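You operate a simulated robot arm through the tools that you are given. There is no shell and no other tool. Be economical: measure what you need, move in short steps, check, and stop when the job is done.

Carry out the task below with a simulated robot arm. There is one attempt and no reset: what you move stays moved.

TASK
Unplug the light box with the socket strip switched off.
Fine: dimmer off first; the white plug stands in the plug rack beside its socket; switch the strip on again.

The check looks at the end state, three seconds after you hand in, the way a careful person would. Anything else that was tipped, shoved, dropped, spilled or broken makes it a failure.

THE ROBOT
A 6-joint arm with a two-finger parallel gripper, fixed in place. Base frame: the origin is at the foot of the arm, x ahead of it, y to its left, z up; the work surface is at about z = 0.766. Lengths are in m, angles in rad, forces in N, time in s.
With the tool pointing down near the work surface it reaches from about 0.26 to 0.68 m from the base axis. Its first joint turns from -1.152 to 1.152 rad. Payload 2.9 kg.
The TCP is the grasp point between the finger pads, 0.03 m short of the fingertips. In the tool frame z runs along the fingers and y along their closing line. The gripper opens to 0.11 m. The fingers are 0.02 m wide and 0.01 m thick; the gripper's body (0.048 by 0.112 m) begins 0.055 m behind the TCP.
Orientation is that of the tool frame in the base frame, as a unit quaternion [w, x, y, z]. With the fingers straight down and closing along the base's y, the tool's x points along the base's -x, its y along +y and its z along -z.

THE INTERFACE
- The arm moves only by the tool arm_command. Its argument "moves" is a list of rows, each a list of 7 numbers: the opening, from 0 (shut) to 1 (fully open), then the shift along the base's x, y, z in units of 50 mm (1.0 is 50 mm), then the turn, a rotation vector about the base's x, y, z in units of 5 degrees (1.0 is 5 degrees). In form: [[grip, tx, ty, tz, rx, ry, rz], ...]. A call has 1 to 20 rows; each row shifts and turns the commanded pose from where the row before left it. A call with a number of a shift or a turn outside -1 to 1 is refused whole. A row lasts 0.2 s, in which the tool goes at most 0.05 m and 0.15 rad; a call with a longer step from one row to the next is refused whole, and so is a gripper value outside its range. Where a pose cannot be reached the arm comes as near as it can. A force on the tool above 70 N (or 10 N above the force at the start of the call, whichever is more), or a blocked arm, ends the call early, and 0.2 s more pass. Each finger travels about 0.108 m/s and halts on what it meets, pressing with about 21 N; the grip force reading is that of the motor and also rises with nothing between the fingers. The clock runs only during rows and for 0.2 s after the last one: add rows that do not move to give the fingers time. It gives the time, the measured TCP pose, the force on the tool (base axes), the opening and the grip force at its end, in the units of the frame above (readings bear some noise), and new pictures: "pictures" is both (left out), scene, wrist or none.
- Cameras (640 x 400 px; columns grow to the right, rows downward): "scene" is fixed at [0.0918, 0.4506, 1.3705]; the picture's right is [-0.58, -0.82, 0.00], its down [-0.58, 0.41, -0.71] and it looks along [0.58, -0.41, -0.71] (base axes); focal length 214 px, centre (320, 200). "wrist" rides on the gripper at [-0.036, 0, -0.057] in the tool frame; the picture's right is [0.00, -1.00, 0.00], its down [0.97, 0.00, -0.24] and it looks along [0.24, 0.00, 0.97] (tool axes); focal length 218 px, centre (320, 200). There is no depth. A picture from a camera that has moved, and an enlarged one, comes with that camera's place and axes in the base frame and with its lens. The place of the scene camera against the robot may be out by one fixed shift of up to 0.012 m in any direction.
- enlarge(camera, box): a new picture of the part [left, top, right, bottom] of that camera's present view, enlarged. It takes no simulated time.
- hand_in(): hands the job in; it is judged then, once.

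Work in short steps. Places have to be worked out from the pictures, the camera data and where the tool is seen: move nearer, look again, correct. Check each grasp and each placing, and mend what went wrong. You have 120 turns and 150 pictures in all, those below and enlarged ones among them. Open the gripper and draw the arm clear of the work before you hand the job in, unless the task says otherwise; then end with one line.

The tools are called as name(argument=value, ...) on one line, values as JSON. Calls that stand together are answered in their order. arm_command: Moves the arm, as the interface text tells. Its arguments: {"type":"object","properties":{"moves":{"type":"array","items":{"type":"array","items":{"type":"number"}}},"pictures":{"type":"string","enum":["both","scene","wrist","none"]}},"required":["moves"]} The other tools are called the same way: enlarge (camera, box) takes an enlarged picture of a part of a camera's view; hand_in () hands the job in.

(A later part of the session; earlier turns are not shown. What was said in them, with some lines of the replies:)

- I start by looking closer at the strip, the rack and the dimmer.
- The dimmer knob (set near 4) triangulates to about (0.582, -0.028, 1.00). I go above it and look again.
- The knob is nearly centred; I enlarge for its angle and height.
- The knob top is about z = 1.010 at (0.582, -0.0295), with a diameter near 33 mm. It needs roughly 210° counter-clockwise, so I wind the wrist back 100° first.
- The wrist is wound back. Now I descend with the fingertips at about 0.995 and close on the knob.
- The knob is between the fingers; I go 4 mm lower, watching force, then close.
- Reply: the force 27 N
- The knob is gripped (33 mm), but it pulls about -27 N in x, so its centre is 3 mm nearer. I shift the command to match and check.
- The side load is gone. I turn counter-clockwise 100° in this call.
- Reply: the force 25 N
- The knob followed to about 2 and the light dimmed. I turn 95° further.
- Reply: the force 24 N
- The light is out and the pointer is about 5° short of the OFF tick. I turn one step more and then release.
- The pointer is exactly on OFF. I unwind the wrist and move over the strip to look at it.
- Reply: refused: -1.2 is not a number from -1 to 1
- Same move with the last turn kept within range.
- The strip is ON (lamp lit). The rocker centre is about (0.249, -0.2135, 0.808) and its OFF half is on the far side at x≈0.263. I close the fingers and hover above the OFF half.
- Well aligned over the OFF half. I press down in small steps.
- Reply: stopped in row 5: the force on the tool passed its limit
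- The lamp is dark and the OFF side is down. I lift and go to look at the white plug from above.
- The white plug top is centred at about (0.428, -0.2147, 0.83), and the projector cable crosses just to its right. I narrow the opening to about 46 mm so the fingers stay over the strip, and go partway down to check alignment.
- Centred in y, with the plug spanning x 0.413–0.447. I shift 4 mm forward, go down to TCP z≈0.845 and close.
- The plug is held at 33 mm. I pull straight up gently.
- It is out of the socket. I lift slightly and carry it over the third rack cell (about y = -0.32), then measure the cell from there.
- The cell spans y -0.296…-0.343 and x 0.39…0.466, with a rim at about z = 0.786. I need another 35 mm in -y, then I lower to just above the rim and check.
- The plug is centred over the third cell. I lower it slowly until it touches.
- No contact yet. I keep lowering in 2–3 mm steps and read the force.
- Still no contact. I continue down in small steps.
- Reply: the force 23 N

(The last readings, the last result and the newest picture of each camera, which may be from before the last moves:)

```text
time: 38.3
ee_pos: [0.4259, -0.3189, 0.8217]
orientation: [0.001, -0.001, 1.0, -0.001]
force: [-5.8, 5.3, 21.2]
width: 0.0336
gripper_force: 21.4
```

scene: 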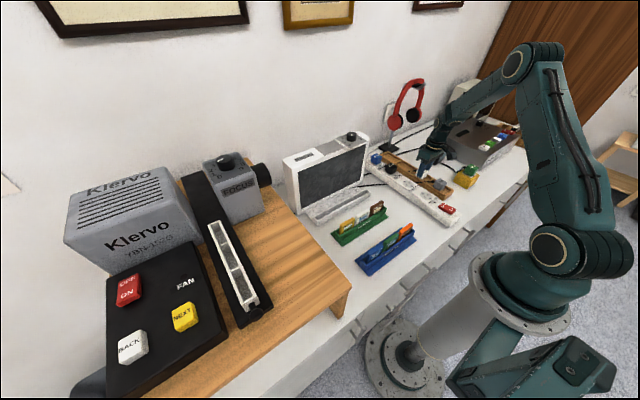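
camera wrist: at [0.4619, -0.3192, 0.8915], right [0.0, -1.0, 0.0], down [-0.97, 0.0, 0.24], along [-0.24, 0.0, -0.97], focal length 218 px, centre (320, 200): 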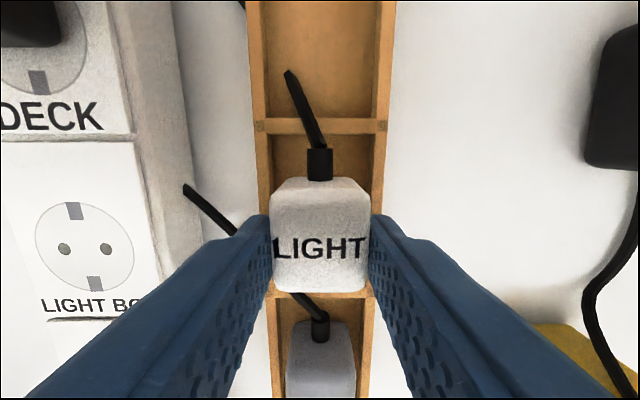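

Contact at z≈0.8217 (21 N). I check whether the plug is resting on the floor of the cell.

enlarge(camera="scene", box=[400, 150, 450, 200])

enlarge(camera="wrist", box=[220, 100, 420, 340])

```text
8.00 times, centred on (425, 175) of scene
camera zoom: at [0.0913, 0.4509, 1.3704], right [-0.58, -0.82, 0.0], down [-0.58, 0.41, -0.71], along [0.58, -0.41, -0.71], focal length 1716 px, centre (-520, 400)
```

zoom: 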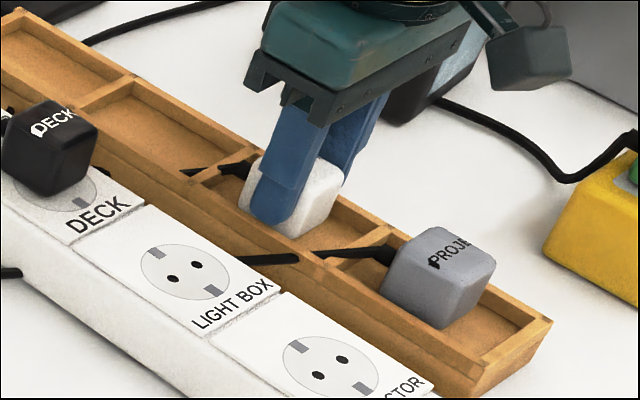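

```text
1.67 times, centred on (320, 220) of wrist
camera zoom: at [0.4621, -0.3192, 0.8791], right [0.0, -1.0, 0.0], down [-0.97, 0.0, 0.24], along [-0.24, 0.0, -0.97], focal length 364 px, centre (320, 167)
```

zoom: 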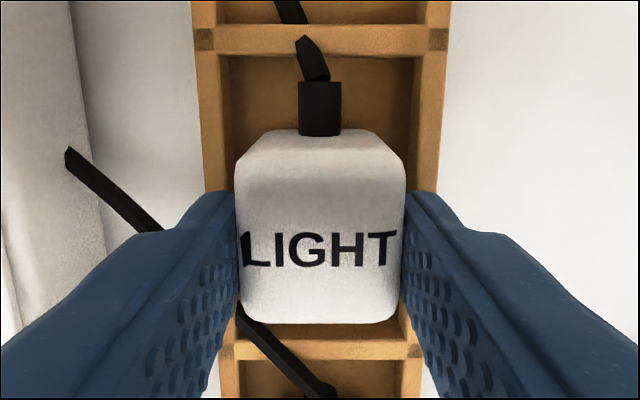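

The plug is inside the cell, straight and centred. I ease off 1.5 mm and open slowly.

arm_command(moves=[[0, 0, 0, 0.03, 0, 0, 0], [0, 0, 0, 0, 0, 0, 0], [0.34, 0, 0, 0, 0, 0, 0], [0.38, 0, 0, 0, 0, 0, 0], [0.42, 0, 0, 0, 0, 0, 0], [0.42, 0, 0, 0, 0, 0, 0]], pictures="wrist")

enlarge(camera="scene", box=[400, 150, 450, 200])

```text
time: 39.7
ee_pos: [0.4262, -0.3193, 0.8215]
orientation: [0.001, 0.0, 1.0, -0.001]
force: [-0.3, -0.1, -0.5]
width: 0.0464
gripper_force: 0.0
camera wrist: at [0.4618, -0.3193, 0.879], right [0.0, -1.0, 0.0], down [-0.97, 0.0, 0.24], along [-0.24, 0.0, -0.97], focal length 218 px, centre (320, 200)
```

wrist: 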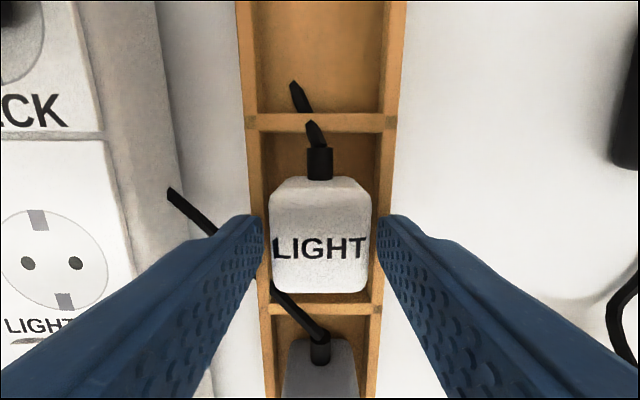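

```text
8.00 times, centred on (425, 175) of scene
camera zoom: at [0.0918, 0.4506, 1.3705], right [-0.58, -0.82, 0.0], down [-0.58, 0.41, -0.71], along [0.58, -0.41, -0.71], focal length 1716 px, centre (-520, 400)
```

zoom: 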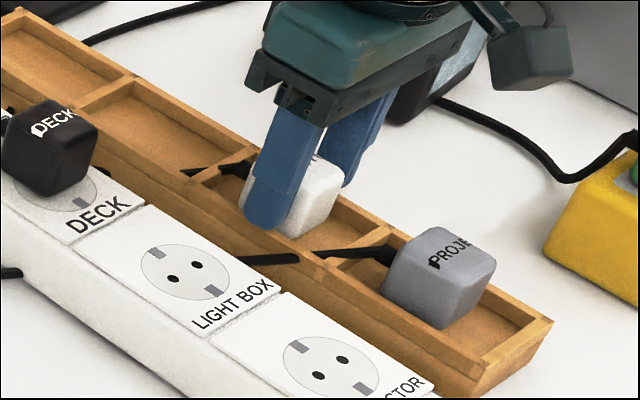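

The plug did not drop or tilt, so it was already resting in the cell. I rise straight up and look.

arm_command(moves=[[0.42, 0, 0, 0.3, 0, 0, 0], [0.42, 0, 0, 0.8, 0, 0, 0], [0.42, 0, 0, 0.9, 0, 0, 0], [0.42, 0, 0, 0.9, 0, 0, 0], [0.42, 0, 0, 0, 0, 0, 0]], pictures="wrist")

enlarge(camera="scene", box=[370, 130, 470, 220])

```text
time: 40.9
ee_pos: [0.4243, -0.3203, 0.9676]
orientation: [0.001, 0.0, 1.0, 0.0]
force: [-0.4, 0.3, -0.1]
width: 0.0462
gripper_force: 0.0
camera wrist: at [0.4618, -0.3202, 1.0251], right [0.0, -1.0, 0.0], down [-0.97, 0.0, 0.24], along [-0.24, 0.0, -0.97], focal length 218 px, centre (320, 200)
```

wrist: 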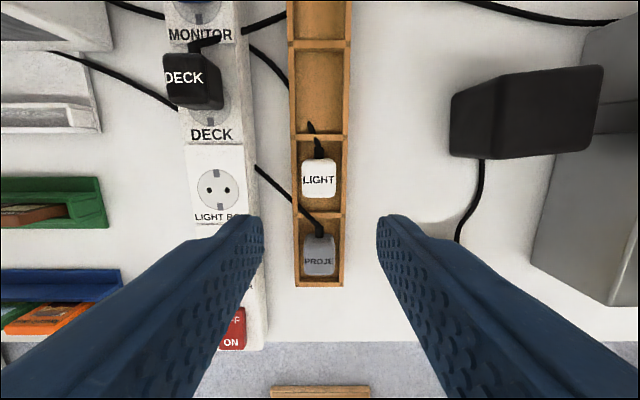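

```text
4.44 times, centred on (420, 175) of scene
camera zoom: at [0.0917, 0.4506, 1.3705], right [-0.58, -0.82, 0.0], down [-0.58, 0.41, -0.71], along [0.58, -0.41, -0.71], focal length 953 px, centre (-124, 311)
```

zoom: 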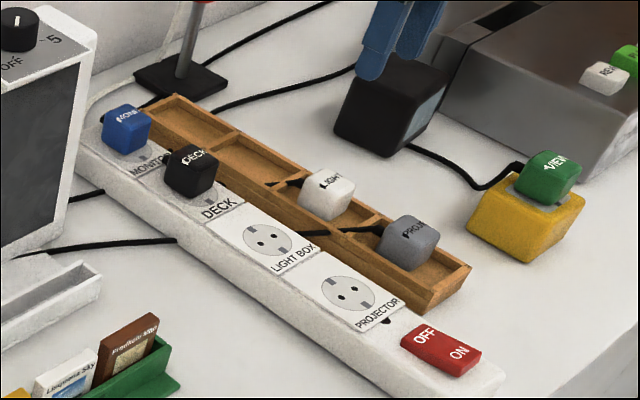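

The white plug stands in the third cell, upright like the grey one. Next I move over the near (ON) half of the rocker at (0.237, -0.2135) with the fingers closed.

arm_command(moves=[[0, -0.75, 0.427, 0, 0, 0, 0], [0, -0.75, 0.427, 0, 0, 0, 0], [0, -0.75, 0.427, 0, 0, 0, 0], [0, -0.75, 0.427, 0, 0, 0, 0], [0, -0.75, 0.427, 0, 0, 0, 0], [0, 0, 0, -0.7, 0, 0, 0], [0, 0, 0, -0.7, 0, 0, 0], [0, 0, 0, -0.6, 0, 0, 0], [0, 0, 0, 0, 0, 0, 0]], pictures="wrist")

enlarge(camera="scene", box=[410, 160, 490, 240])

```text
time: 42.9
ee_pos: [0.2379, -0.2131, 0.8668]
orientation: [0.002, 0.0, 1.0, 0.0]
force: [0.0, -0.4, -0.3]
width: 0.0001
gripper_force: 21.1
camera wrist: at [0.2732, -0.213, 0.9236], right [0.0, -1.0, 0.0], down [-0.97, 0.0, 0.24], along [-0.24, 0.0, -0.97], focal length 218 px, centre (320, 200)
```

wrist: 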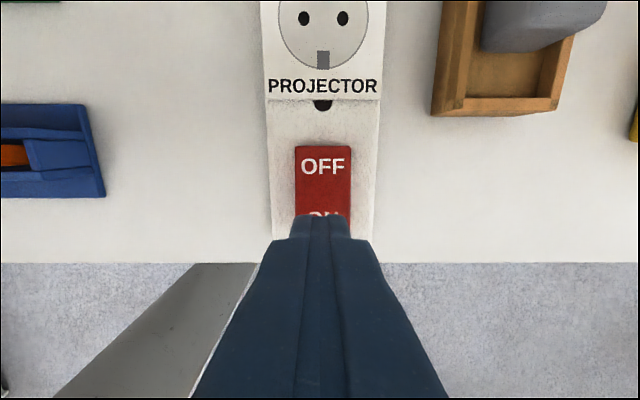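

```text
5.00 times, centred on (450, 200) of scene
camera zoom: at [0.0918, 0.4506, 1.3705], right [-0.58, -0.82, 0.0], down [-0.58, 0.41, -0.71], along [0.58, -0.41, -0.71], focal length 1072 px, centre (-330, 200)
```

zoom: 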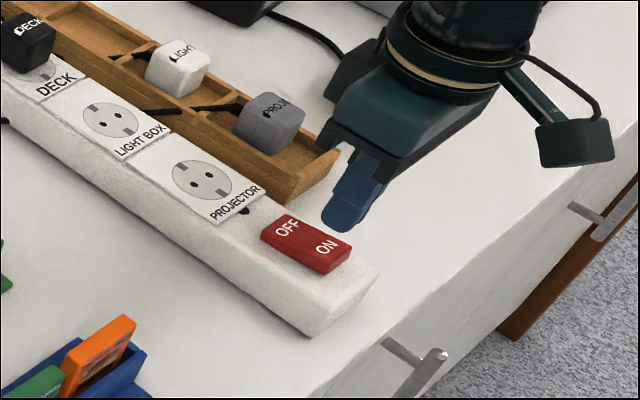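

The fingertips are over the ON half. I press down in small steps as before.

arm_command(moves=[[0, 0, 0, -0.3, 0, 0, 0], [0, 0, 0, -0.1, 0, 0, 0], [0, 0, 0, -0.06, 0, 0, 0], [0, 0, 0, -0.06, 0, 0, 0], [0, 0, 0, -0.06, 0, 0, 0]], pictures="wrist")

```text
time: 44.2
ee_pos: [0.2379, -0.2123, 0.8404]
orientation: [0.002, 0.0, 1.0, -0.002]
force: [-4.1, 3.4, 10.2]
width: 0.0
gripper_force: 21.5
stopped in row 5: the force on the tool passed its limit (the readings are from after the stop); the commanded pose is now the measured one
camera wrist: at [0.2738, -0.2127, 0.898], right [0.0, -1.0, 0.0], down [-0.97, 0.0, 0.24], along [-0.24, 0.0, -0.97], focal length 218 px, centre (320, 200)
```

wrist: 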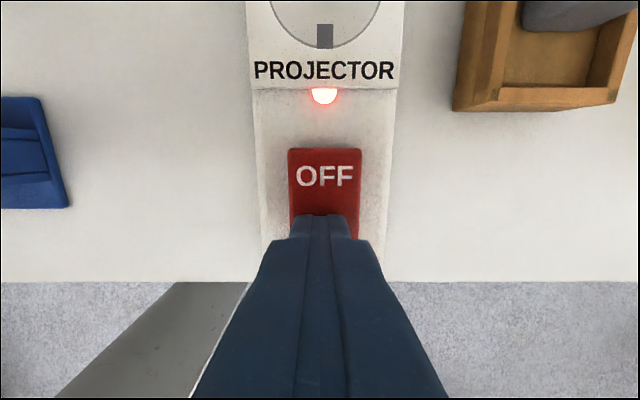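

The lamp is lit again. I lift, open and draw clear, then inspect everything.

arm_command(moves=[[0, 0, 0, 0.5, 0, 0, 0], [0, 0, 0, 0.9, 0, 0, 0], [0.6, 0, 0, 0.9, 0, 0, 0], [0.6, 0, 0, 0.9, 0, 0, 0], [0.6, 0.3, 0, 0.9, 0, 0, 0], [0.6, 0.3, 0.3, 0.9, 0, 0, 0], [0.6, 0.3, 0.3, 0.9, 0, 0, 0], [0.6, 0.3, 0.3, 0.8, 0, 0, 0], [0.6, 0, 0, 0, 0, 0, 0]], pictures="both")

enlarge(camera="scene", box=[280, 110, 480, 230])

enlarge(camera="wrist", box=[280, 0, 480, 200])

```text
time: 46.2
ee_pos: [0.2975, -0.1692, 1.1764]
orientation: [0.002, 0.0, 1.0, -0.002]
force: [-0.1, 0.5, -0.2]
width: 0.0661
gripper_force: 0.1
camera wrist: at [0.3337, -0.1681, 1.2334], right [0.0, -1.0, 0.0], down [-0.97, 0.0, 0.24], along [-0.24, 0.0, -0.97], focal length 218 px, centre (320, 200)
```

scene: 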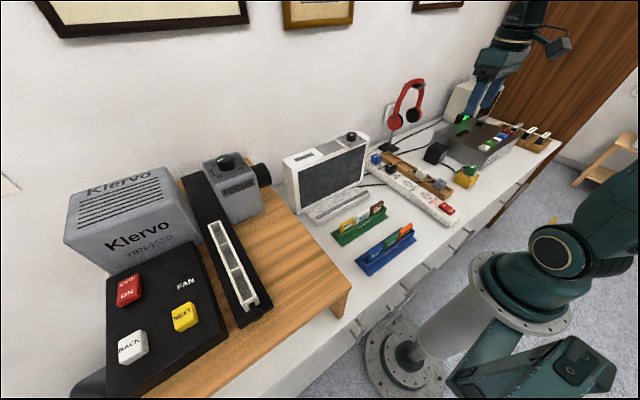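
wrist: 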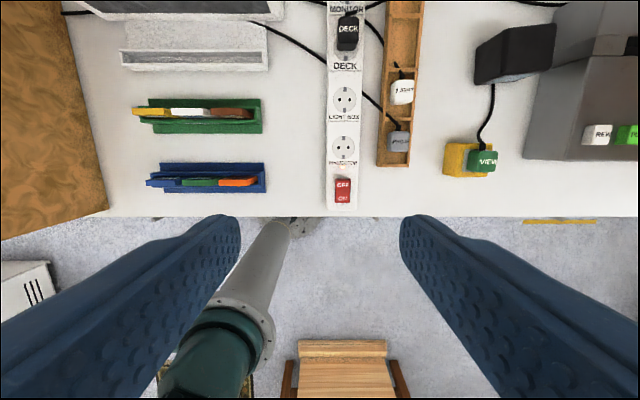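

```text
3.20 times, centred on (380, 170) of scene
camera zoom: at [0.0917, 0.4506, 1.3705], right [-0.58, -0.82, 0.0], down [-0.58, 0.41, -0.71], along [0.58, -0.41, -0.71], focal length 686 px, centre (128, 296)
```

zoom: 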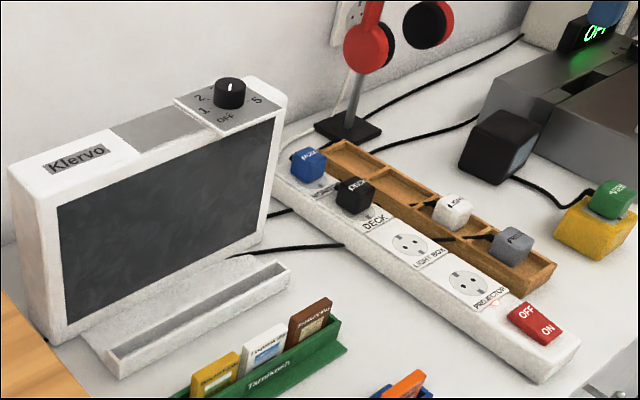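

```text
2.00 times, centred on (380, 100) of wrist
camera zoom: at [0.3337, -0.1681, 1.2334], right [0.0, -1.0, 0.0], down [-0.97, 0.0, 0.24], along [-0.24, 0.0, -0.97], focal length 436 px, centre (200, 400)
```

zoom: 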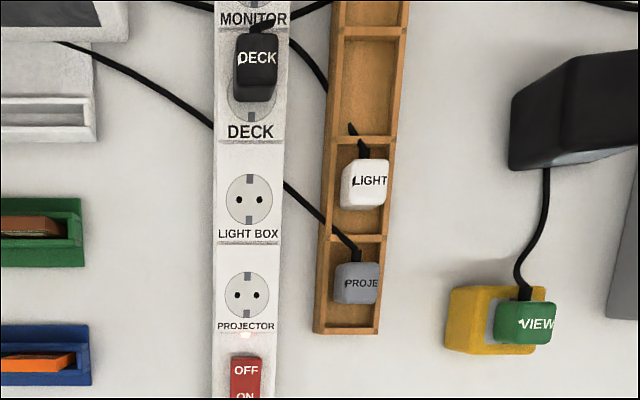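

All looks right; one last close look at the dimmer pointer.

enlarge(camera="scene", box=[330, 125, 375, 155])

```text
13.33 times, centred on (352, 140) of scene
camera zoom: at [0.0917, 0.4506, 1.3705], right [-0.58, -0.82, 0.0], down [-0.58, 0.41, -0.71], along [0.58, -0.41, -0.71], focal length 2860 px, centre (-113, 1000)
```

zoom: 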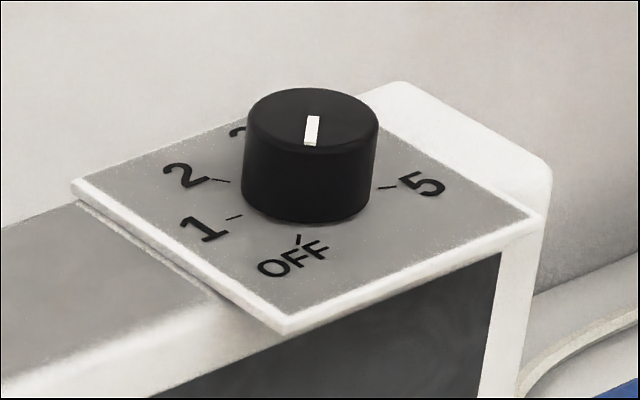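

The pointer is on OFF, the plug is racked, the strip lamp is on and the arm is clear, so I hand in.

hand_in()

```text
The job is handed in.
```

I turned the dimmer to OFF, switched the strip off, moved the white plug to the rack cell beside its socket and switched the strip back on; nothing else looked disturbed in the last pictures.
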